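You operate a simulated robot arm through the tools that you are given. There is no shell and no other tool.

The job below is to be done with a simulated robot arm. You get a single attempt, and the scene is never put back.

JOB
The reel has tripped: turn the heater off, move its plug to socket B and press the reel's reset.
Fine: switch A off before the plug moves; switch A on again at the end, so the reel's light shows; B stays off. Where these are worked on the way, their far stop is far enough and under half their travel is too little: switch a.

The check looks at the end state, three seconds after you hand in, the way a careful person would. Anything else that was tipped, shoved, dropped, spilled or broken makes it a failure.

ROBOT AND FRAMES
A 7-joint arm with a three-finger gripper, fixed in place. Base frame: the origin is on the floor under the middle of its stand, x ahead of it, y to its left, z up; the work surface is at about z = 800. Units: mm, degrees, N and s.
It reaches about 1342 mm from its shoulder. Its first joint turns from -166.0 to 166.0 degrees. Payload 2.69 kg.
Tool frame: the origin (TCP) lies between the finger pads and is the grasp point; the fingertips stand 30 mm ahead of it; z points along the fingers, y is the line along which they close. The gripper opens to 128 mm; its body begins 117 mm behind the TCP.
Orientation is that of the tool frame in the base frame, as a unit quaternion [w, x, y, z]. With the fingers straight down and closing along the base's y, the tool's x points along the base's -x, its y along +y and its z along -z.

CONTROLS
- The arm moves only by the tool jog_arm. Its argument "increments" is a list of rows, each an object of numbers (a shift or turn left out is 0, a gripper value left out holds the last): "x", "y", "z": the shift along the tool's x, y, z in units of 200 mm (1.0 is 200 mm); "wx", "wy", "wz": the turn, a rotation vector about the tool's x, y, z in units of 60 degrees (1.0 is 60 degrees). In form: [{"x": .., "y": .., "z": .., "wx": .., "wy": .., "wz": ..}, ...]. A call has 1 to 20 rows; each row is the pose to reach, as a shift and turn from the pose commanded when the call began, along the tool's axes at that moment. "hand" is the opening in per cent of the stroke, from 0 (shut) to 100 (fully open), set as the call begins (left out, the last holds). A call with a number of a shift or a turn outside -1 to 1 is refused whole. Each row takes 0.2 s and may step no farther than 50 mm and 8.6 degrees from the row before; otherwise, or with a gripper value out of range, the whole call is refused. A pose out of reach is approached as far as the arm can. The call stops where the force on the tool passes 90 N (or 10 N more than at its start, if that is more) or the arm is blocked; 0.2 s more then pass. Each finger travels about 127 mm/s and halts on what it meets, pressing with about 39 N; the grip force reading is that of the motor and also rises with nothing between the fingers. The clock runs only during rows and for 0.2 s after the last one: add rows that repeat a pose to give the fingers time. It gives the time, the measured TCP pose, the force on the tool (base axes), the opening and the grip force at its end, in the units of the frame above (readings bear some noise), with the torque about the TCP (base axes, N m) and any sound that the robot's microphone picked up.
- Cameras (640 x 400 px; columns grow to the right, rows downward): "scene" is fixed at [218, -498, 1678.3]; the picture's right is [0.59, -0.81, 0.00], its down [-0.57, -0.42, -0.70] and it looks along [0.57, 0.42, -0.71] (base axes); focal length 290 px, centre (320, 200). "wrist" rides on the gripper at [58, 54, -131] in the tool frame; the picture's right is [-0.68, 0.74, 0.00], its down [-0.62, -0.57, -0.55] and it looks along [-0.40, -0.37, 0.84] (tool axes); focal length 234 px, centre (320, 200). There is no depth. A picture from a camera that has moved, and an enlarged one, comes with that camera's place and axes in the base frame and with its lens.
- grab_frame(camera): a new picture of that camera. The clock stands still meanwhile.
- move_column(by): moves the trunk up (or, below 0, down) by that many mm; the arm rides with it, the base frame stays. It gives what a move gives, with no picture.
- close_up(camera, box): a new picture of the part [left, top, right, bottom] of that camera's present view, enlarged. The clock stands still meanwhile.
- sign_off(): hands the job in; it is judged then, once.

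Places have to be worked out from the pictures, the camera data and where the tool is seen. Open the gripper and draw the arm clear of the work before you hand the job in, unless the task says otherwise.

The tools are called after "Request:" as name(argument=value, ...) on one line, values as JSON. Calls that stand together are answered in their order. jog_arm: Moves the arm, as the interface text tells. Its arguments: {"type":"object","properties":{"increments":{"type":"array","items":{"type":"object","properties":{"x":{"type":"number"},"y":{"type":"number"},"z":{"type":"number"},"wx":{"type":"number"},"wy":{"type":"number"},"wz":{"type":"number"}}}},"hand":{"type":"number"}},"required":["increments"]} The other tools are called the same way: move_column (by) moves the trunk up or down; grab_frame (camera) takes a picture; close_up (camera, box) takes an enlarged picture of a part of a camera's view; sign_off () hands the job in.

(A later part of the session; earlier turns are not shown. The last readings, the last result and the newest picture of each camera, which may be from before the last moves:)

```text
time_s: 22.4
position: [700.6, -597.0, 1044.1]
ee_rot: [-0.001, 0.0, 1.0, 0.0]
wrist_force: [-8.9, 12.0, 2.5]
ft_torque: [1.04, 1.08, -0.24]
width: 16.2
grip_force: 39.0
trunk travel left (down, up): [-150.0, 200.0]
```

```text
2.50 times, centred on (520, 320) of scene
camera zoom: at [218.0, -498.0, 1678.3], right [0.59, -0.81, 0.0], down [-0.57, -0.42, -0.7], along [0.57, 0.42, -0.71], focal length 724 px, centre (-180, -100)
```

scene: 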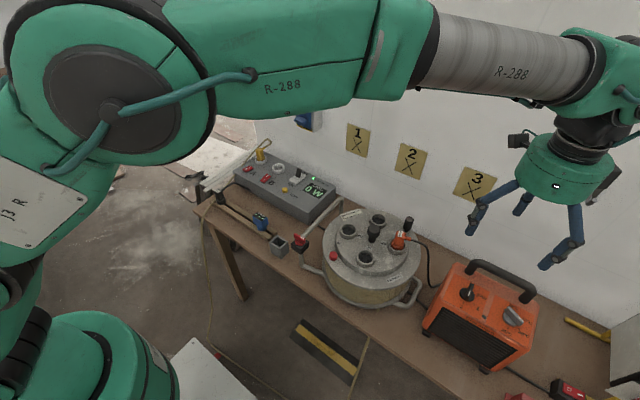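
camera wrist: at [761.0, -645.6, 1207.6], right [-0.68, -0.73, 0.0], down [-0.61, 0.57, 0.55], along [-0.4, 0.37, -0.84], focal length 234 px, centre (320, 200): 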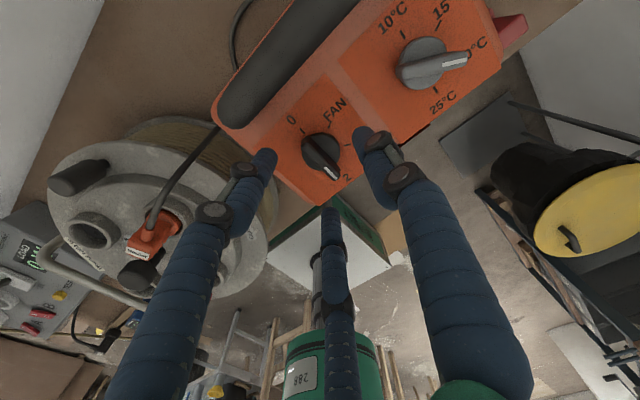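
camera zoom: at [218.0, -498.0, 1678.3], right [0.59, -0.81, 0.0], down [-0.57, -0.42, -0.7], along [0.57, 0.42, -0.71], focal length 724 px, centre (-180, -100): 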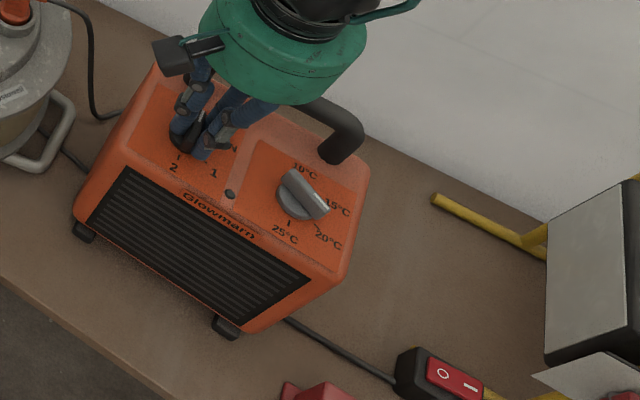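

The heater's marks are back within about 2 mm of where they started. I open the hand and lift clear to check the knob.

Request:
jog_arm(increments=[{"z": 0}, {"z": 0}, {"z": -0.05}, {"z": -0.2}, {"z": -0.4}], hand=50)

Request:
close_up(camera="wrist", box=[240, 80, 400, 200])

Request:
close_up(camera="scene", box=[440, 260, 550, 345])

```text
time_s: 23.6
position: [700.5, -597.2, 1123.4]
ee_rot: [0.0, 0.0, 1.0, 0.0]
wrist_force: [-0.2, 0.2, -0.5]
ft_torque: [0.0, -0.02, 0.01]
width: 64.1
grip_force: 0.1
trunk travel left (down, up): [-150.0, 200.0]
```

```text
3.33 times, centred on (320, 140) of wrist
camera zoom: at [642.0, -544.5, 1254.7], right [0.68, 0.74, 0.0], down [0.62, -0.57, 0.55], along [0.4, -0.37, -0.84], focal length 781 px, centre (320, 400)
```

zoom: 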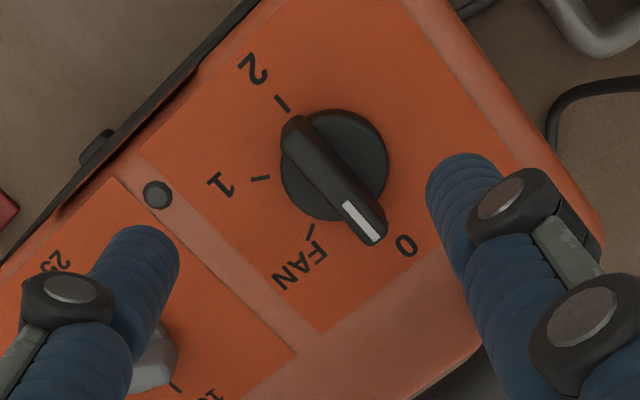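

```text
4.71 times, centred on (495, 302) of scene
camera zoom: at [218.0, -498.0, 1678.3], right [0.59, -0.81, 0.0], down [-0.57, -0.42, -0.7], along [0.57, 0.42, -0.71], focal length 1364 px, centre (-504, -282)
```

zoom: 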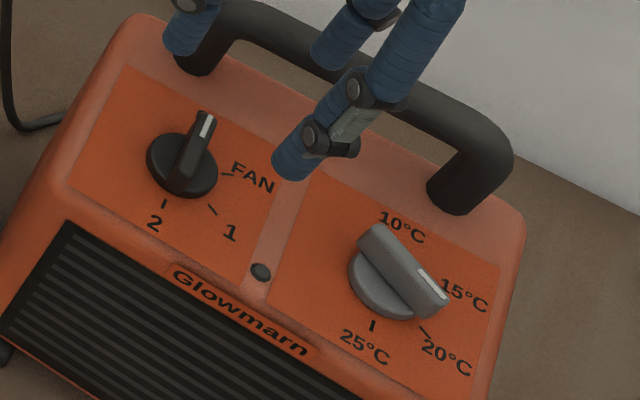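

Knob mark points at "0" and the heater is within a few mm of its place. Now I rise and travel back to the board to switch A off.

Request:
jog_arm(increments=[{"z": -0.25}, {"z": -0.45, "y": 0.1}, {"z": -0.6, "y": 0.25}, {"z": -0.65, "y": 0.45}, {"z": -0.65, "y": 0.65}, {"z": -0.65, "y": 0.85}, {"z": -0.65, "y": 1.0}], hand=50)

Request:
jog_arm(increments=[{"y": 0.24}, {"y": 0.48, "x": -0.1}, {"y": 0.72, "x": -0.2}, {"y": 0.96, "x": -0.3}, {"y": 1.0, "x": -0.3}])

Request:
jog_arm(increments=[{"y": 0.24}, {"y": 0.48}, {"y": 0.72}, {"y": 0.96}, {"y": 1.0}])

Request:
jog_arm(increments=[{"y": 0.24}, {"y": 0.48}, {"y": 0.72}, {"y": 0.96}, {"y": 1.0}])

Request:
jog_arm(increments=[{"y": 0.2, "z": 0.1}, {"y": 0.4, "z": 0.2}, {"y": 0.6, "z": 0.3}, {"y": 0.6, "z": 0.5}])

Request:
grab_frame(camera="wrist")

Request:
grab_frame(camera="scene")

```text
time_s: 25.2
position: [700.7, -396.2, 1254.6]
ee_rot: [0.0, 0.0, 1.0, 0.0]
wrist_force: [0.8, 0.0, -0.1]
ft_torque: [-0.01, -0.02, 0.01]
width: 64.0
grip_force: 0.1
trunk travel left (down, up): [-150.0, 200.0]
```

```text
refused: row 2 steps farther than a row can; nothing moved
```

```text
time_s: 26.4
position: [701.6, -196.5, 1254.3]
ee_rot: [0.0, 0.0, 1.0, 0.0]
wrist_force: [-0.5, 0.7, -0.5]
ft_torque: [-0.07, -0.01, -0.02]
width: 63.9
grip_force: 0.0
trunk travel left (down, up): [-150.0, 200.0]
```

```text
time_s: 27.6
position: [701.6, 4.4, 1251.9]
ee_rot: [0.001, 0.0, 1.0, 0.0]
wrist_force: [-0.1, 1.1, -0.8]
ft_torque: [-0.08, 0.01, -0.01]
width: 64.2
grip_force: 0.0
trunk travel left (down, up): [-150.0, 200.0]
```

```text
time_s: 28.6
position: [702.4, 124.6, 1152.8]
ee_rot: [0.001, 0.0, 1.0, 0.0]
wrist_force: [-0.2, 0.1, -0.1]
ft_torque: [-0.02, -0.04, 0.02]
width: 63.8
grip_force: 0.1
trunk travel left (down, up): [-150.0, 200.0]
```

```text
taken
camera wrist: at [642.9, 177.3, 1284.1], right [0.68, 0.74, 0.0], down [0.62, -0.57, 0.55], along [0.4, -0.37, -0.84], focal length 234 px, centre (320, 200)
```

wrist: 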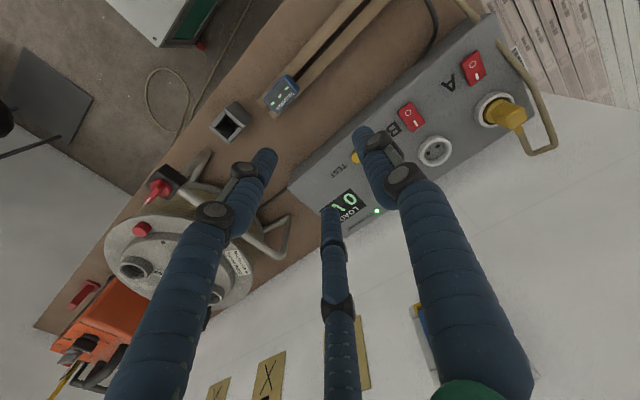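

```text
taken
```

scene: 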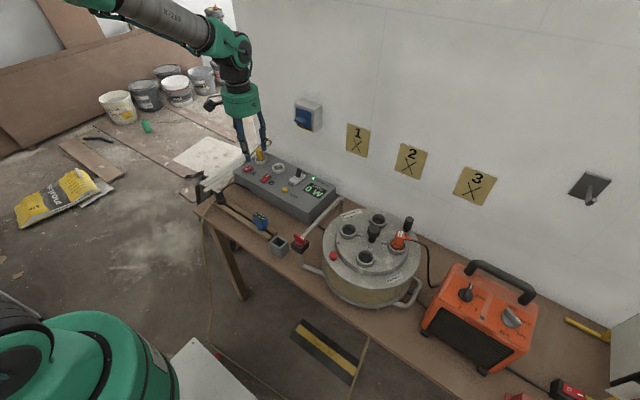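

One mid call was refused (row too long) but the rest ran; I am at (702,125,1153). I enlarge the A/B area from here for another fix.

Request:
close_up(camera="wrist", box=[390, 30, 560, 180])

```text
2.67 times, centred on (475, 105) of wrist
camera zoom: at [642.9, 177.3, 1284.1], right [0.68, 0.74, 0.0], down [0.62, -0.57, 0.55], along [0.4, -0.37, -0.84], focal length 624 px, centre (-93, 453)
```

zoom: 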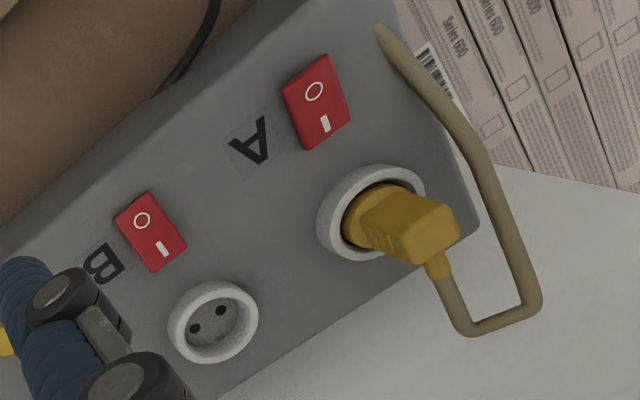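

Two wrist views put rocker A's centre at (818,332,~880), with "O" at the front (-x). I close the hand and move over its front edge, centring the cluster at about (797,337) so only the O side can be touched.

Request:
jog_arm(increments=[{"x": -0.08, "y": 0.17, "z": 0.05}, {"x": -0.16, "y": 0.34, "z": 0.1}, {"x": -0.24, "y": 0.51, "z": 0.15}, {"x": -0.32, "y": 0.68, "z": 0.2}, {"x": -0.4, "y": 0.85, "z": 0.25}, {"x": -0.473, "y": 1.0, "z": 0.3}], hand=0)

Request:
jog_arm(increments=[{"y": 0.03, "z": 0.2}, {"y": 0.062, "z": 0.4}, {"y": 0.062, "z": 0.6}, {"y": 0.062, "z": 0.7}])

Request:
grab_frame(camera="wrist")

Request:
close_up(camera="scene", box=[215, 110, 305, 190])

```text
time_s: 30.0
position: [796.5, 322.4, 1092.5]
ee_rot: [-0.001, 0.001, 1.0, 0.0]
wrist_force: [0.2, 0.4, -0.6]
ft_torque: [0.0, -0.05, 0.0]
width: 2.2
grip_force: 31.6
trunk travel left (down, up): [-150.0, 200.0]
```

```text
time_s: 31.0
position: [797.2, 334.7, 952.1]
ee_rot: [0.0, -0.001, 1.0, 0.0]
wrist_force: [-0.4, -0.6, 0.6]
ft_torque: [-0.03, -0.01, 0.02]
width: 2.0
grip_force: 30.9
trunk travel left (down, up): [-150.0, 200.0]
```

```text
taken
camera wrist: at [737.9, 388.5, 1083.5], right [0.68, 0.74, 0.0], down [0.62, -0.57, 0.55], along [0.4, -0.37, -0.84], focal length 234 px, centre (320, 200)
```

wrist: 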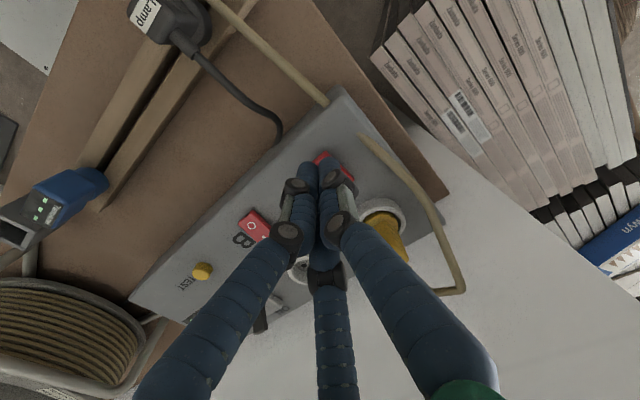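

```text
5.00 times, centred on (260, 150) of scene
camera zoom: at [218.0, -498.0, 1678.3], right [0.59, -0.81, 0.0], down [-0.57, -0.42, -0.7], along [0.57, 0.42, -0.71], focal length 1449 px, centre (620, 450)
```

zoom: 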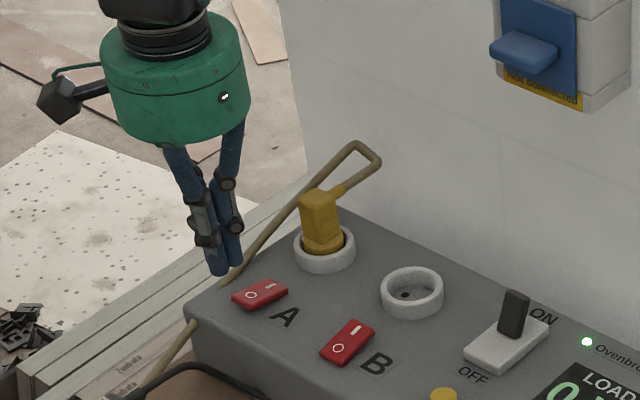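

Request:
close_up(camera="wrist", box=[260, 110, 420, 230])

```text
3.33 times, centred on (340, 170) of wrist
camera zoom: at [737.9, 388.5, 1083.5], right [0.68, 0.74, 0.0], down [0.62, -0.57, 0.55], along [0.4, -0.37, -0.84], focal length 781 px, centre (253, 300)
```

zoom: 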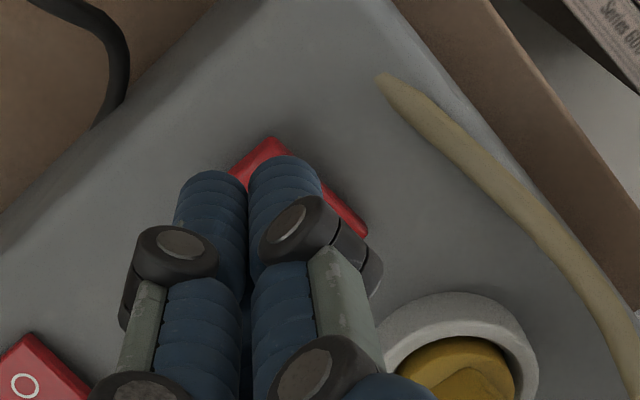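

The tips sit just over the rocker's front (O) half with the pivot near x≈820. I descend to contact in small steps.

Request:
jog_arm(increments=[{"z": 0.08}, {"z": 0.14}, {"z": 0.16}, {"z": 0.17}, {"z": 0.18}, {"z": 0.19}])

Request:
close_up(camera="scene", box=[225, 140, 285, 190])

```text
time_s: 32.4
position: [797.0, 334.9, 916.0]
ee_rot: [0.0, 0.0, 1.0, 0.0]
wrist_force: [0.1, -0.5, -0.2]
ft_torque: [0.0, 0.01, 0.0]
width: 2.3
grip_force: 32.0
trunk travel left (down, up): [-150.0, 200.0]
```

```text
8.00 times, centred on (255, 165) of scene
camera zoom: at [218.0, -498.0, 1678.3], right [0.59, -0.81, 0.0], down [-0.57, -0.42, -0.7], along [0.57, 0.42, -0.71], focal length 2318 px, centre (840, 480)
```

zoom: 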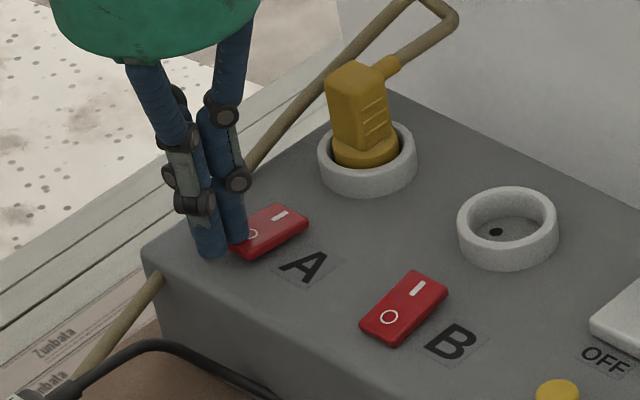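

The right finger is over the O end with no contact yet. I continue down in 1.5 mm steps.

Request:
jog_arm(increments=[{"z": 0.0075}, {"z": 0.015}, {"z": 0.0225}, {"z": 0.03}, {"z": 0.0375}, {"z": 0.045}])

Request:
close_up(camera="scene", box=[225, 140, 285, 190])

```text
time_s: 33.8
position: [796.3, 335.4, 911.1]
ee_rot: [0.002, 0.0, 1.0, 0.001]
wrist_force: [-11.0, -2.9, 36.2]
ft_torque: [-0.31, -0.27, -0.01]
width: 1.9
grip_force: 31.5
trunk travel left (down, up): [-150.0, 200.0]
```

```text
8.00 times, centred on (255, 165) of scene
camera zoom: at [218.0, -498.0, 1678.3], right [0.59, -0.81, 0.0], down [-0.57, -0.42, -0.7], along [0.57, 0.42, -0.71], focal length 2318 px, centre (840, 480)
```

zoom: 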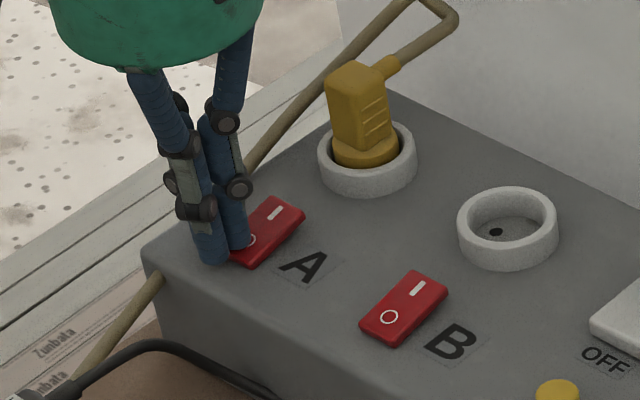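

The rocker has tipped toward O (now looks like B) with 36 N against its stop. I lift off and verify.

Request:
jog_arm(increments=[{"z": -0.05}, {"z": -0.2}, {"z": -0.4}])

Request:
close_up(camera="scene", box=[225, 140, 285, 190])

Request:
close_up(camera="wrist", box=[220, 110, 420, 260])

```text
time_s: 34.6
position: [794.2, 335.3, 985.0]
ee_rot: [-0.001, 0.0, 1.0, 0.0]
wrist_force: [0.3, -0.2, -0.6]
ft_torque: [0.03, 0.03, -0.03]
width: 2.1
grip_force: 30.8
trunk travel left (down, up): [-150.0, 200.0]
```

```text
8.00 times, centred on (255, 165) of scene
camera zoom: at [218.0, -498.0, 1678.3], right [0.59, -0.81, 0.0], down [-0.57, -0.42, -0.7], along [0.57, 0.42, -0.71], focal length 2318 px, centre (840, 480)
```

zoom: 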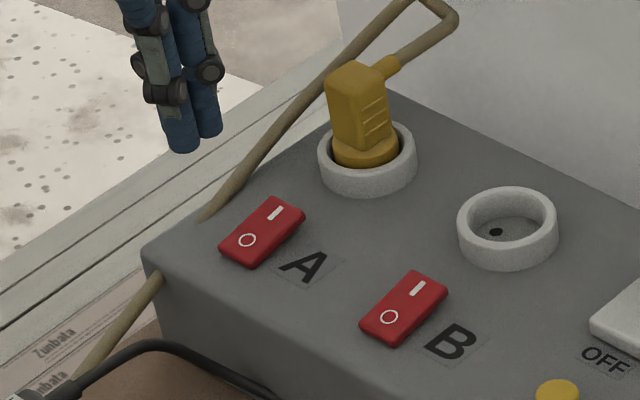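

```text
2.67 times, centred on (320, 185) of wrist
camera zoom: at [736.1, 388.1, 1116.6], right [0.68, 0.74, 0.0], down [0.62, -0.57, 0.55], along [0.4, -0.37, -0.84], focal length 624 px, centre (320, 240)
```

zoom: 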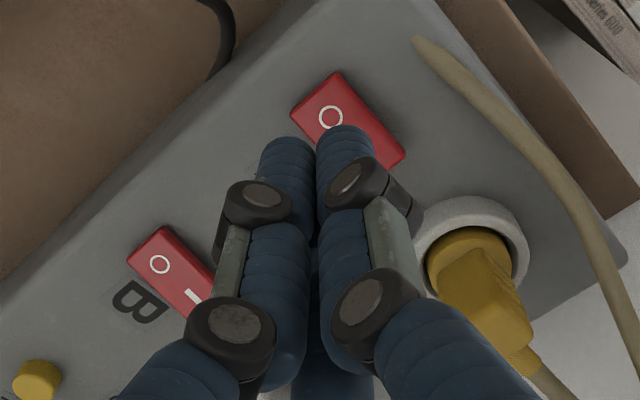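

A now sits like B (O side down) and its light state should be off. Next the plug; first I check the wall box near socket B, as the gripper body will pass close to it.

Request:
close_up(camera="scene", box=[280, 85, 340, 140])

Request:
jog_arm(increments=[{"z": -0.2, "y": -0.05}, {"z": -0.4, "y": -0.15}, {"z": -0.5, "y": -0.35}, {"z": -0.5, "y": -0.6}, {"z": -0.5, "y": -0.84}, {"z": -0.5, "y": -1.0}], hand=100)

Request:
grab_frame(camera="wrist")

```text
7.27 times, centred on (310, 112) of scene
camera zoom: at [218.0, -498.0, 1678.3], right [0.59, -0.81, 0.0], down [-0.57, -0.42, -0.7], along [0.57, 0.42, -0.71], focal length 2107 px, centre (393, 836)
```

zoom: 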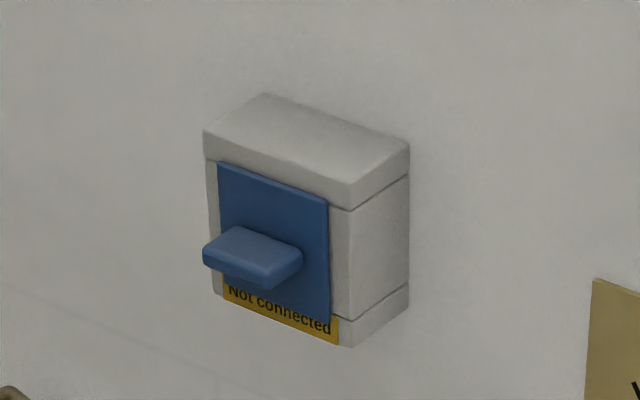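

```text
time_s: 36.0
position: [796.1, 135.8, 1086.9]
ee_rot: [0.0, -0.001, 1.0, 0.001]
wrist_force: [-0.4, 0.3, -0.1]
ft_torque: [0.04, -0.01, -0.01]
width: 127.7
grip_force: 0.1
trunk travel left (down, up): [-150.0, 200.0]
```

```text
taken
camera wrist: at [737.3, 188.2, 1218.0], right [0.68, 0.74, 0.0], down [0.62, -0.57, 0.55], along [0.4, -0.37, -0.84], focal length 234 px, centre (320, 200)
```

wrist: 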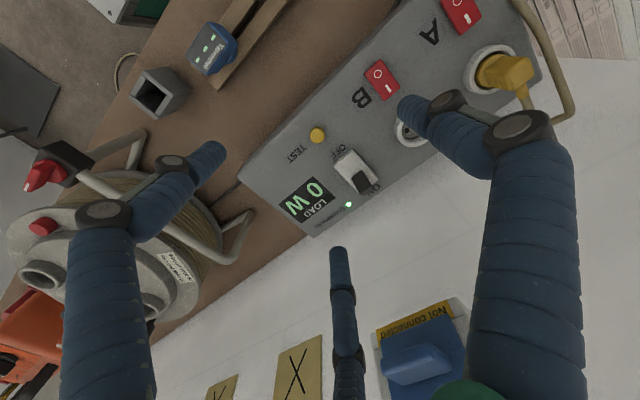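

The box corner is at about (952,152,1096), so a gripper axis at socket B (900,223) clears it. Now I travel over the reel to the heater's plug at roughly (757,-383), top z≈1037.

Request:
jog_arm(increments=[{"y": -0.15, "z": -0.15}, {"y": -0.33, "z": -0.3}, {"y": -0.55, "z": -0.35}, {"y": -0.78, "z": -0.35}, {"y": -1.0, "z": -0.35}])

Request:
jog_arm(increments=[{"y": -0.24}, {"y": -0.48}, {"y": -0.72}, {"y": -0.95}, {"y": -1.0}])

Request:
jog_arm(increments=[{"y": -0.2, "x": 0.06, "wz": -0.08}, {"y": -0.4, "x": 0.12, "wz": -0.16}, {"y": -0.605, "x": 0.195, "wz": -0.25}])

Request:
grab_frame(camera="wrist")

```text
time_s: 37.2
position: [797.9, -65.4, 1155.5]
ee_rot: [0.0, 0.001, 1.0, 0.001]
wrist_force: [0.1, 0.2, -0.2]
ft_torque: [0.01, 0.03, 0.01]
width: 128.1
grip_force: 0.1
trunk travel left (down, up): [-150.0, 200.0]
```

```text
time_s: 38.4
position: [796.1, -265.3, 1155.3]
ee_rot: [0.001, 0.0, 1.0, 0.001]
wrist_force: [0.5, -0.8, 0.5]
ft_torque: [0.07, 0.0, 0.0]
width: 128.2
grip_force: 0.0
trunk travel left (down, up): [-150.0, 200.0]
```

```text
time_s: 39.2
position: [757.3, -385.9, 1154.4]
ee_rot: [0.0, -0.131, 0.991, 0.0]
wrist_force: [-0.6, -0.3, 0.3]
ft_torque: [0.01, 0.04, -0.01]
width: 127.9
grip_force: 0.1
trunk travel left (down, up): [-150.0, 200.0]
```

```text
taken
camera wrist: at [685.9, -349.3, 1286.8], right [0.46, 0.89, 0.0], down [0.74, -0.39, 0.55], along [0.49, -0.25, -0.84], focal length 234 px, centre (320, 200)
```

wrist: 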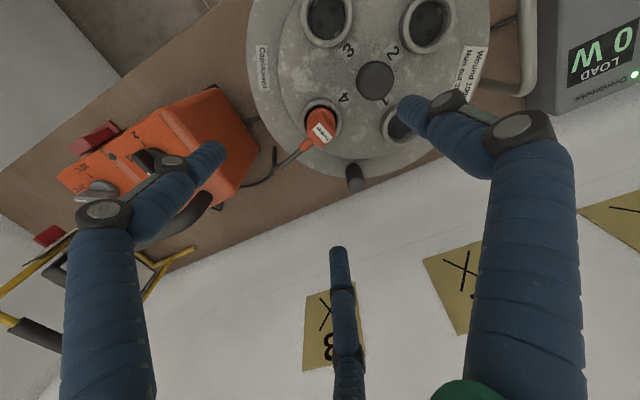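

Request:
close_up(camera="wrist", box=[270, 80, 390, 180])

Request:
close_up(camera="scene", box=[370, 195, 450, 265])

```text
4.00 times, centred on (330, 130) of wrist
camera zoom: at [685.9, -349.3, 1286.8], right [0.46, 0.89, 0.0], down [0.74, -0.39, 0.55], along [0.49, -0.25, -0.84], focal length 937 px, centre (280, 480)
```

zoom: 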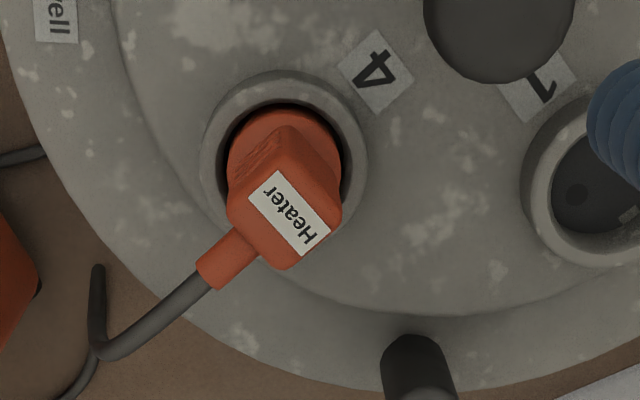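

```text
5.71 times, centred on (410, 230) of scene
camera zoom: at [218.0, -498.0, 1678.3], right [0.59, -0.81, 0.0], down [-0.57, -0.42, -0.7], along [0.57, 0.42, -0.71], focal length 1656 px, centre (-194, 29)
```

zoom: 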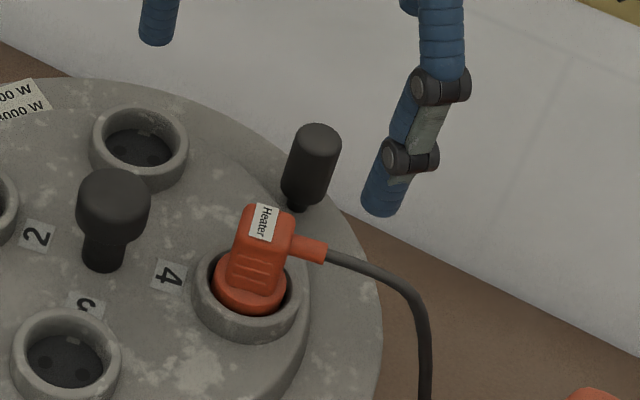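

The plug's block is about 24 mm square, axis near (755.5,-382), cable leaving at about -77° (outward), top z≈1038. I bring the single finger opposite the cable, hand at 40 % to clear the black centre post, and lower to just above the plug.

Request:
jog_arm(increments=[{"x": 0.0037, "y": 0.021, "wz": 0.025}, {"x": 0.0037, "y": 0.021, "wz": 0.025}, {"x": 0.0037, "y": 0.021, "wz": 0.025, "z": 0.15}, {"x": 0.0037, "y": 0.021, "wz": 0.025, "z": 0.3}, {"x": 0.0037, "y": 0.021, "wz": 0.025, "z": 0.39}], hand=40)

Request:
grab_frame(camera="wrist")

Request:
close_up(camera="wrist", box=[250, 110, 390, 230])

Request:
close_up(camera="scene", box=[370, 180, 460, 265])

```text
time_s: 40.4
position: [755.8, -381.6, 1076.4]
ee_rot: [-0.001, -0.118, 0.993, 0.0]
wrist_force: [0.0, 0.1, -0.6]
ft_torque: [0.0, 0.02, -0.01]
width: 51.2
grip_force: 0.1
trunk travel left (down, up): [-150.0, 200.0]
```

```text
taken
camera wrist: at [685.6, -344.3, 1209.0], right [0.49, 0.87, 0.0], down [0.73, -0.41, 0.55], along [0.48, -0.27, -0.84], focal length 234 px, centre (320, 200)
```

wrist: 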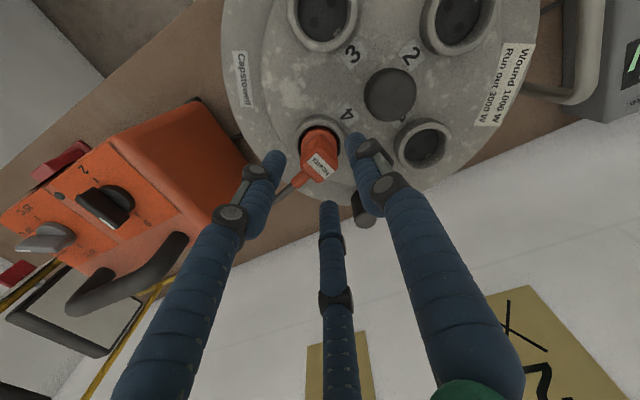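

```text
3.33 times, centred on (320, 170) of wrist
camera zoom: at [685.6, -344.3, 1209.0], right [0.49, 0.87, 0.0], down [0.73, -0.41, 0.55], along [0.48, -0.27, -0.84], focal length 781 px, centre (320, 300)
```

zoom: 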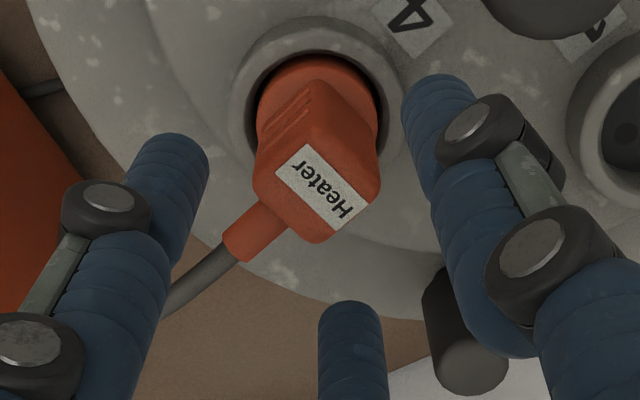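

```text
4.71 times, centred on (415, 222) of scene
camera zoom: at [218.0, -498.0, 1678.3], right [0.59, -0.81, 0.0], down [-0.57, -0.42, -0.7], along [0.57, 0.42, -0.71], focal length 1364 px, centre (-127, 94)
```

zoom: 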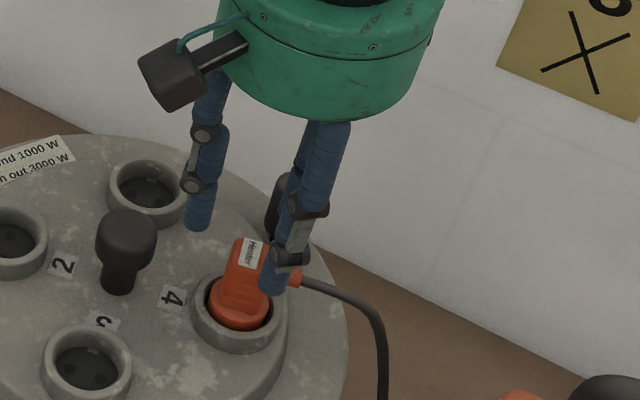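

The plug is centred between the fingers and the cable points along tool -y (c≈-76°). I lower 58 mm so the tips end ~10 mm above the socket ring, watching for contact.

Request:
jog_arm(increments=[{"z": 0.08}, {"z": 0.16}, {"z": 0.22}, {"z": 0.26}, {"z": 0.29}])

Request:
close_up(camera="wrist", box=[250, 110, 390, 230])

Request:
close_up(camera="scene", box=[370, 180, 460, 265])

```text
time_s: 41.6
position: [754.5, -383.5, 1018.8]
ee_rot: [0.001, -0.117, 0.993, 0.0]
wrist_force: [-0.2, 0.5, -0.7]
ft_torque: [-0.03, 0.0, 0.0]
width: 51.2
grip_force: 0.1
trunk travel left (down, up): [-150.0, 200.0]
```

```text
3.33 times, centred on (320, 170) of wrist
camera zoom: at [685.3, -344.7, 1151.3], right [0.49, 0.87, 0.0], down [0.73, -0.41, 0.55], along [0.48, -0.27, -0.84], focal length 781 px, centre (320, 300)
```

zoom: 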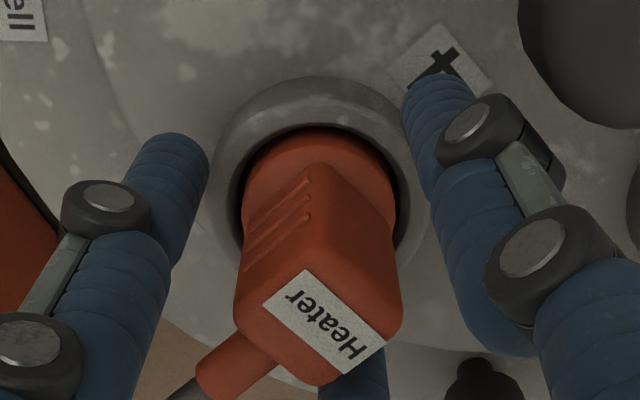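

```text
4.71 times, centred on (415, 222) of scene
camera zoom: at [218.0, -498.0, 1678.3], right [0.59, -0.81, 0.0], down [-0.57, -0.42, -0.7], along [0.57, 0.42, -0.71], focal length 1364 px, centre (-127, 94)
```

zoom: 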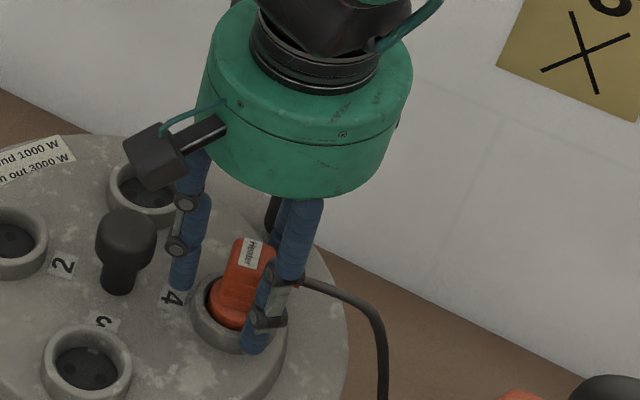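

No contact on the way down; the three fingertips surround the block. I close on it.

Request:
jog_arm(increments=[{"x": 0}, {"x": 0}, {"x": 0}, {"x": 0}], hand=0)

Request:
close_up(camera="wrist", box=[250, 110, 390, 230])

Request:
close_up(camera="scene", box=[290, 180, 460, 320])

```text
time_s: 42.6
position: [756.1, -383.3, 1019.0]
ee_rot: [0.0, -0.118, 0.993, -0.001]
wrist_force: [5.9, -2.1, 2.2]
ft_torque: [-0.09, -0.19, 0.04]
width: 30.6
grip_force: 39.2
trunk travel left (down, up): [-150.0, 200.0]
```

```text
3.33 times, centred on (320, 170) of wrist
camera zoom: at [685.7, -344.8, 1151.8], right [0.49, 0.87, 0.0], down [0.73, -0.41, 0.55], along [0.48, -0.27, -0.84], focal length 781 px, centre (320, 300)
```

zoom: 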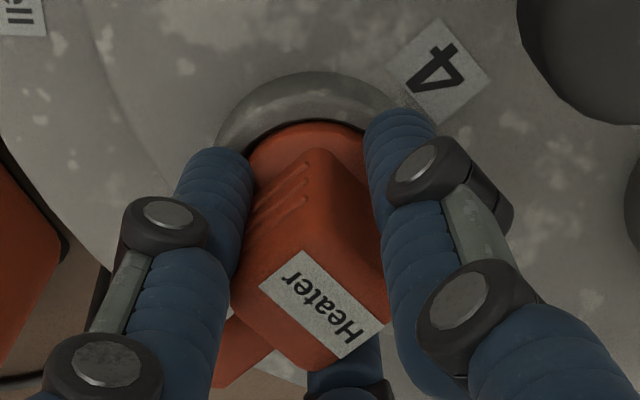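

```text
2.86 times, centred on (375, 250) of scene
camera zoom: at [218.0, -498.0, 1678.3], right [0.59, -0.81, 0.0], down [-0.57, -0.42, -0.7], along [0.57, 0.42, -0.71], focal length 828 px, centre (163, 57)
```

zoom: 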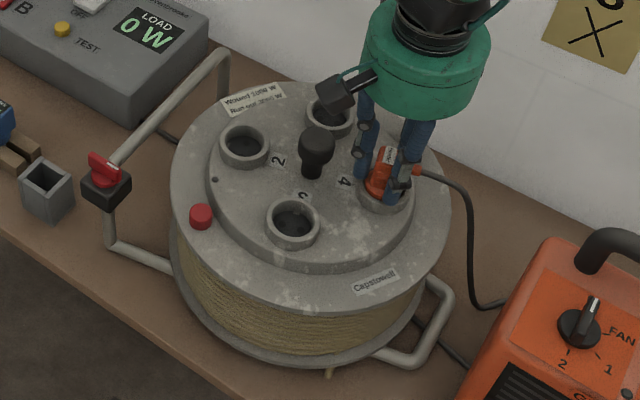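

Firm grip at 30.6 mm around the block. I pull straight up slowly.

Request:
jog_arm(increments=[{"z": -0.02}, {"z": -0.04}, {"z": -0.07}, {"z": -0.1}, {"z": -0.15}, {"z": -0.2}, {"z": -0.27}, {"z": -0.35}, {"z": -0.45}])

Request:
close_up(camera="wrist", box=[250, 110, 390, 230])

Request:
close_up(camera="scene", box=[290, 160, 460, 300])

```text
time_s: 44.6
position: [756.0, -382.0, 1109.6]
ee_rot: [0.0, -0.117, 0.993, 0.0]
wrist_force: [0.7, 0.1, -1.2]
ft_torque: [0.0, -0.02, 0.0]
width: 30.5
grip_force: 38.7
trunk travel left (down, up): [-150.0, 200.0]
```

```text
3.33 times, centred on (320, 170) of wrist
camera zoom: at [684.6, -344.1, 1241.1], right [0.49, 0.87, 0.0], down [0.73, -0.41, 0.55], along [0.48, -0.27, -0.84], focal length 781 px, centre (320, 300)
```

zoom: 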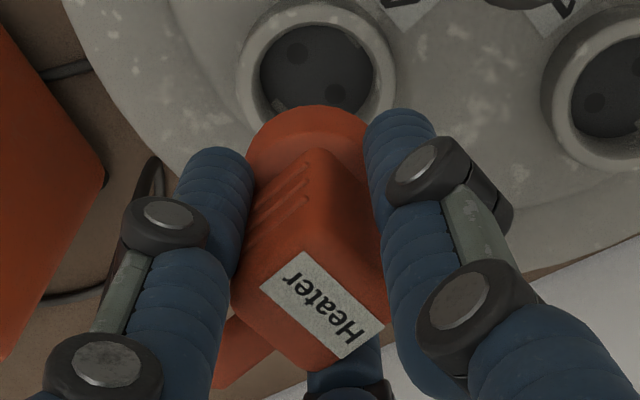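

```text
2.86 times, centred on (375, 230) of scene
camera zoom: at [218.0, -498.0, 1678.3], right [0.59, -0.81, 0.0], down [-0.57, -0.42, -0.7], along [0.57, 0.42, -0.71], focal length 828 px, centre (163, 114)
```

zoom: 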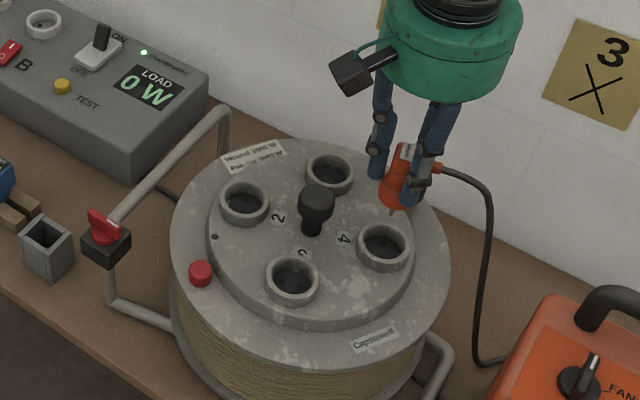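

The plug is out and held upright; the reel has not moved. I lift further and turn 76° CCW so the cable will point +x and the pins lie along y.

Request:
jog_arm(increments=[{"z": -0.1, "wz": -0.14}, {"z": -0.2, "wz": -0.28}, {"z": -0.25, "wz": -0.42}, {"z": -0.25, "wz": -0.56}, {"z": -0.25, "wz": -0.7}, {"z": -0.25, "wz": -0.84}, {"z": -0.25, "wz": -0.98}])

Request:
jog_arm(increments=[{"wz": -0.14}, {"wz": -0.287}])

Request:
grab_frame(camera="scene")

Request:
grab_frame(camera="wrist")

```text
time_s: 46.2
position: [755.5, -381.2, 1159.4]
ee_rot: [0.0, -0.591, 0.807, 0.0]
wrist_force: [-0.1, -0.3, -1.9]
ft_torque: [0.0, 0.02, 0.0]
width: 30.6
grip_force: 39.0
trunk travel left (down, up): [-150.0, 200.0]
```

```text
refused: row 2 steps farther than a row can; nothing moved
```

```text
taken
```

scene: 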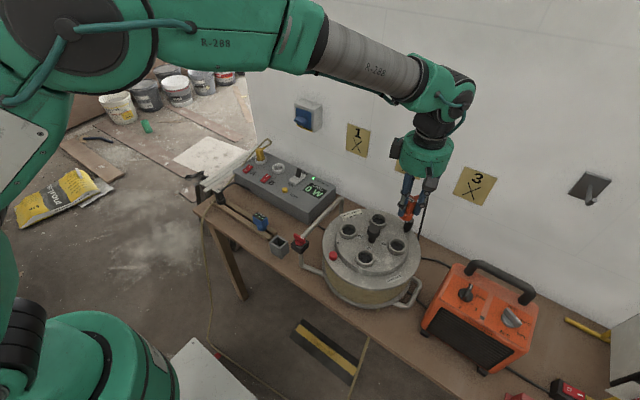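

```text
taken
camera wrist: at [686.0, -422.2, 1291.5], right [-0.5, 0.87, 0.0], down [0.73, 0.42, 0.55], along [0.48, 0.27, -0.84], focal length 234 px, centre (320, 200)
```

wrist: 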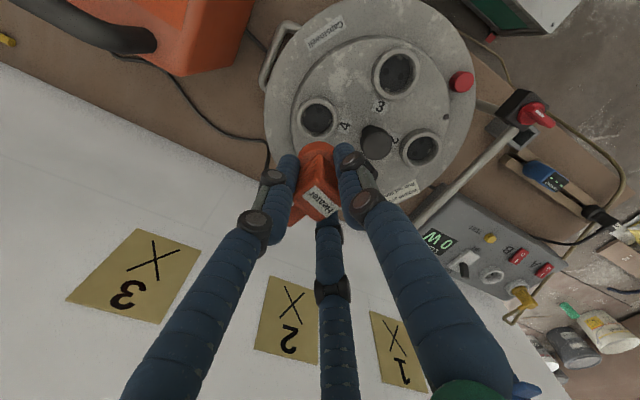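

Request:
jog_arm(increments=[{"wz": -0.14}, {"wz": -0.27}, {"wz": -0.285}])

Request:
jog_arm(increments=[{"x": -0.22}, {"x": -0.45, "y": -0.04}, {"x": -0.68, "y": -0.08}, {"x": -0.91, "y": -0.12}, {"x": -1.0, "y": -0.15}])

Request:
jog_arm(increments=[{"x": -0.22}, {"x": -0.45}, {"x": -0.68}, {"x": -0.91}, {"x": -1.0}])

Request:
jog_arm(increments=[{"x": -0.22}, {"x": -0.45}, {"x": -0.68}, {"x": -0.91}, {"x": -1.0}])

Request:
grab_frame(camera="scene")

Request:
grab_frame(camera="wrist")

```text
time_s: 47.0
position: [755.5, -382.8, 1160.4]
ee_rot: [0.001, -0.704, 0.71, 0.0]
wrist_force: [-0.3, 0.2, -1.2]
ft_torque: [-0.02, 0.0, -0.02]
width: 30.4
grip_force: 38.9
trunk travel left (down, up): [-150.0, 200.0]
```

```text
time_s: 48.2
position: [788.5, -180.2, 1159.9]
ee_rot: [0.0, -0.703, 0.711, 0.0]
wrist_force: [0.0, -0.3, -1.5]
ft_torque: [-0.06, 0.04, -0.02]
width: 30.6
grip_force: 39.3
trunk travel left (down, up): [-150.0, 200.0]
```

```text
time_s: 49.4
position: [789.5, 19.3, 1160.0]
ee_rot: [0.001, -0.703, 0.711, 0.0]
wrist_force: [-0.3, -0.4, -1.0]
ft_torque: [0.02, 0.03, 0.01]
width: 30.3
grip_force: 38.9
trunk travel left (down, up): [-150.0, 200.0]
```

```text
time_s: 50.6
position: [791.8, 218.0, 1160.5]
ee_rot: [0.0, -0.703, 0.711, 0.0]
wrist_force: [1.6, 0.1, -2.1]
ft_torque: [0.0, -0.02, 0.01]
width: 30.4
grip_force: 38.8
trunk travel left (down, up): [-150.0, 200.0]
```

```text
taken
```

scene: 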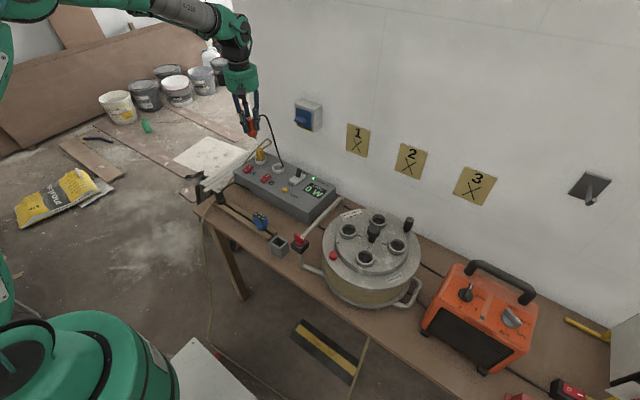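

```text
taken
camera wrist: at [736.9, 159.9, 1291.7], right [-0.73, 0.68, 0.0], down [0.57, 0.61, 0.55], along [0.38, 0.4, -0.84], focal length 234 px, centre (320, 200)
```

wrist: 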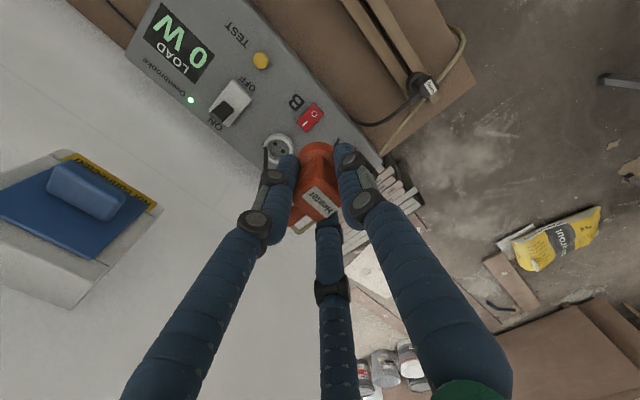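

Carried over safely; the tool's yaw is 179.4°, plug cable toward +x. Socket B shows just left of the plug; I enlarge to fix its place.

Request:
close_up(camera="wrist", box=[230, 90, 350, 190])

Request:
close_up(camera="scene", box=[215, 80, 315, 180])

```text
4.00 times, centred on (290, 140) of wrist
camera zoom: at [736.9, 159.9, 1291.7], right [-0.73, 0.68, 0.0], down [0.57, 0.61, 0.55], along [0.38, 0.4, -0.84], focal length 937 px, centre (440, 440)
```

zoom: 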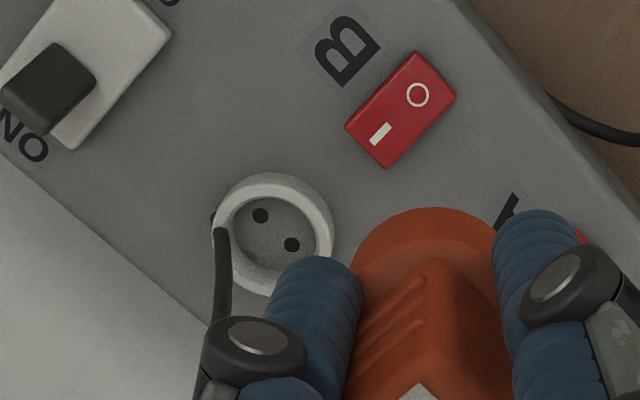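

```text
4.00 times, centred on (265, 130) of scene
camera zoom: at [218.0, -498.0, 1678.3], right [0.59, -0.81, 0.0], down [-0.57, -0.42, -0.7], along [0.57, 0.42, -0.71], focal length 1159 px, centre (540, 480)
```

zoom: 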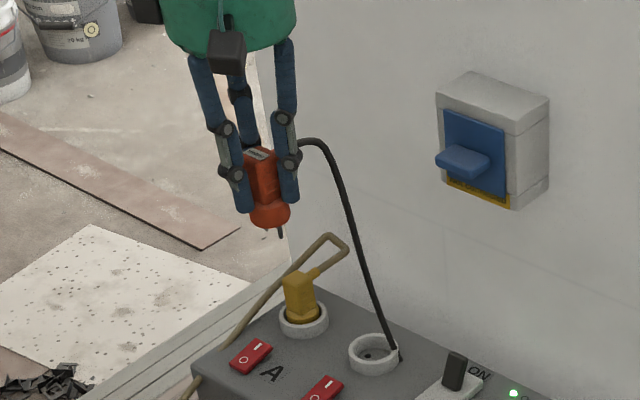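

Two hole images agree: socket B's hole pair lies exactly along y, centred near (897.3,223), hole plane z≈875. I enlarge the held plug in the scene view to check that it hangs straight.

Request:
close_up(camera="scene", box=[235, 100, 285, 145])

Request:
close_up(camera="wrist", box=[260, 120, 380, 240])

```text
8.89 times, centred on (260, 122) of scene
camera zoom: at [218.0, -498.0, 1678.3], right [0.59, -0.81, 0.0], down [-0.57, -0.42, -0.7], along [0.57, 0.42, -0.71], focal length 2576 px, centre (853, 889)
```

zoom: 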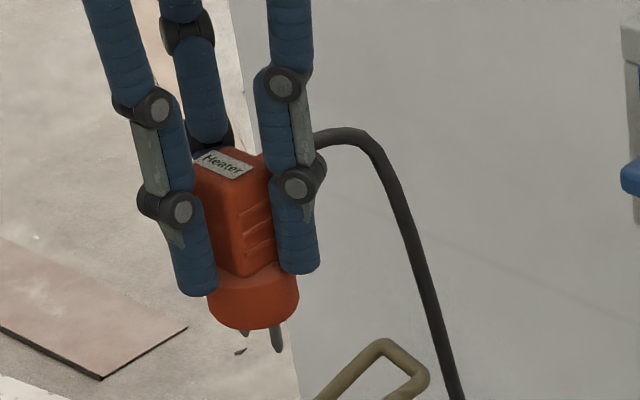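

```text
3.33 times, centred on (320, 180) of wrist
camera zoom: at [736.9, 159.9, 1291.7], right [-0.73, 0.68, 0.0], down [0.57, 0.61, 0.55], along [0.38, 0.4, -0.84], focal length 781 px, centre (320, 267)
```

zoom: 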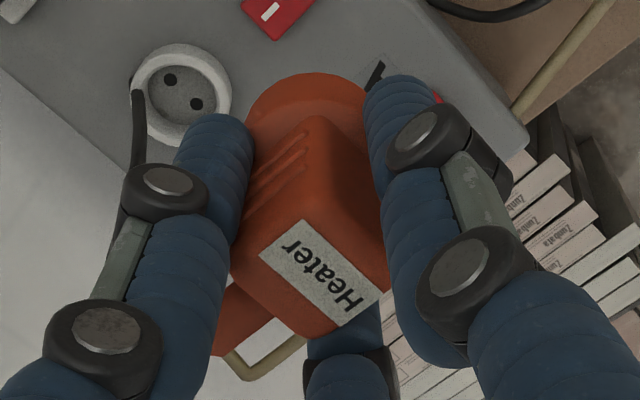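

The plug hangs straight, its label exactly along the tool x, so its pins lie along base y like B's holes. The picture taken after pulling gives a reference: 90.6 mm above seat the hole pair appeared at zoom pixel (316,75). I move over B and use that to align.

Request:
jog_arm(increments=[{"x": -0.005, "y": -0.15, "z": 0.05}, {"x": -0.01, "y": -0.3, "z": 0.12}, {"x": -0.015, "y": -0.43, "z": 0.19}, {"x": -0.019, "y": -0.5285, "z": 0.25}, {"x": -0.019, "y": -0.5285, "z": 0.25}])

Request:
close_up(camera="wrist", box=[250, 60, 390, 180])

Request:
close_up(camera="scene", box=[215, 80, 335, 190])

```text
time_s: 51.8
position: [897.1, 220.1, 1109.4]
ee_rot: [0.0, -0.703, 0.711, 0.0]
wrist_force: [0.3, 0.6, -0.8]
ft_torque: [-0.03, 0.02, 0.02]
width: 30.6
grip_force: 38.9
trunk travel left (down, up): [-150.0, 200.0]
```

```text
3.33 times, centred on (320, 120) of wrist
camera zoom: at [842.5, 161.8, 1241.0], right [-0.73, 0.68, 0.0], down [0.57, 0.61, 0.55], along [0.38, 0.4, -0.84], focal length 781 px, centre (320, 467)
```

zoom: 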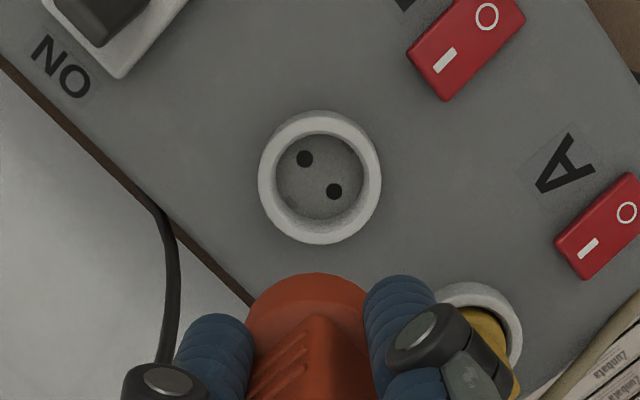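

```text
3.64 times, centred on (275, 135) of scene
camera zoom: at [218.0, -498.0, 1678.3], right [0.59, -0.81, 0.0], down [-0.57, -0.42, -0.7], along [0.57, 0.42, -0.71], focal length 1054 px, centre (484, 436)
```

zoom: 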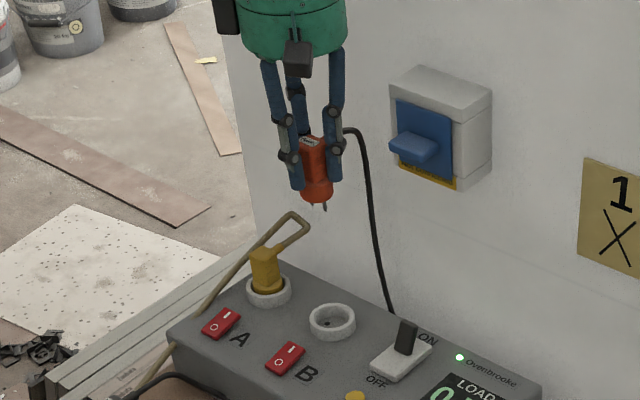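

At B the hole pair sits at (319.5,174.5), giving hole plane z≈878 and the tool axis within ~1.5 mm of it, pins parallel. I correct by that small amount and lower to z≈970, pins just above the ring, then compare in both views.

Request:
jog_arm(increments=[{"x": -0.004, "y": 0.0045, "z": 0.2}, {"x": -0.004, "y": 0.0045, "z": 0.4}, {"x": -0.004, "y": 0.0045, "z": 0.47}])

Request:
close_up(camera="wrist", box=[250, 110, 390, 230])

Request:
close_up(camera="scene", box=[240, 120, 310, 180])

```text
time_s: 52.6
position: [895.6, 221.9, 1015.7]
ee_rot: [0.0, -0.704, 0.711, 0.0]
wrist_force: [0.4, 0.2, -1.8]
ft_torque: [-0.01, 0.02, 0.0]
width: 30.1
grip_force: 38.7
trunk travel left (down, up): [-150.0, 200.0]
```

```text
3.33 times, centred on (320, 170) of wrist
camera zoom: at [841.7, 162.7, 1146.9], right [-0.73, 0.68, 0.0], down [0.57, 0.61, 0.55], along [0.38, 0.4, -0.84], focal length 781 px, centre (320, 300)
```

zoom: 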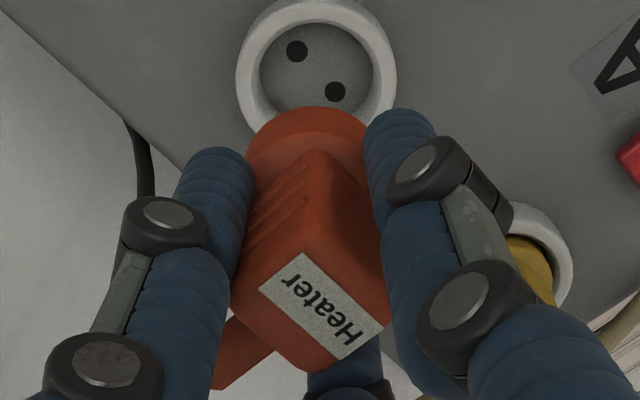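

```text
6.67 times, centred on (275, 150) of scene
camera zoom: at [218.0, -498.0, 1678.3], right [0.59, -0.81, 0.0], down [-0.57, -0.42, -0.7], along [0.57, 0.42, -0.71], focal length 1932 px, centre (620, 533)
```

zoom: 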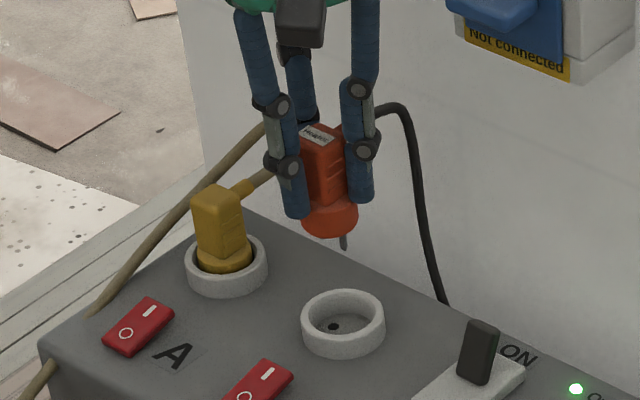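

The hole pair shows at (316,70) versus reference (316,75), and in the scene view the plug's axis drops exactly onto the ring's centre. I lower until the pin tips are just above the ring to check the remaining direction.

Request:
jog_arm(increments=[{"z": 0.1}, {"z": 0.18}, {"z": 0.25}])

Request:
close_up(camera="wrist", box=[250, 110, 390, 230])

Request:
close_up(camera="scene", box=[250, 135, 300, 180])

```text
time_s: 53.4
position: [896.3, 220.3, 964.9]
ee_rot: [0.001, -0.703, 0.711, 0.0]
wrist_force: [0.2, 0.4, -0.7]
ft_torque: [0.01, 0.01, -0.03]
width: 30.4
grip_force: 38.8
trunk travel left (down, up): [-150.0, 200.0]
```

```text
3.33 times, centred on (320, 170) of wrist
camera zoom: at [841.4, 162.7, 1097.4], right [-0.73, 0.68, 0.0], down [0.57, 0.61, 0.55], along [0.38, 0.4, -0.84], focal length 781 px, centre (320, 300)
```

zoom: 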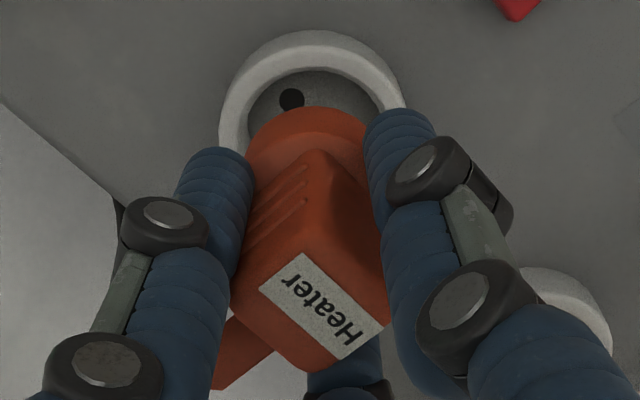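

```text
8.89 times, centred on (275, 158) of scene
camera zoom: at [218.0, -498.0, 1678.3], right [0.59, -0.81, 0.0], down [-0.57, -0.42, -0.7], along [0.57, 0.42, -0.71], focal length 2576 px, centre (720, 578)
```

zoom: 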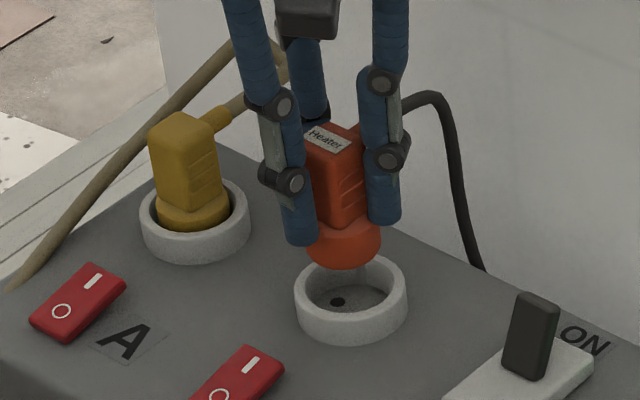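

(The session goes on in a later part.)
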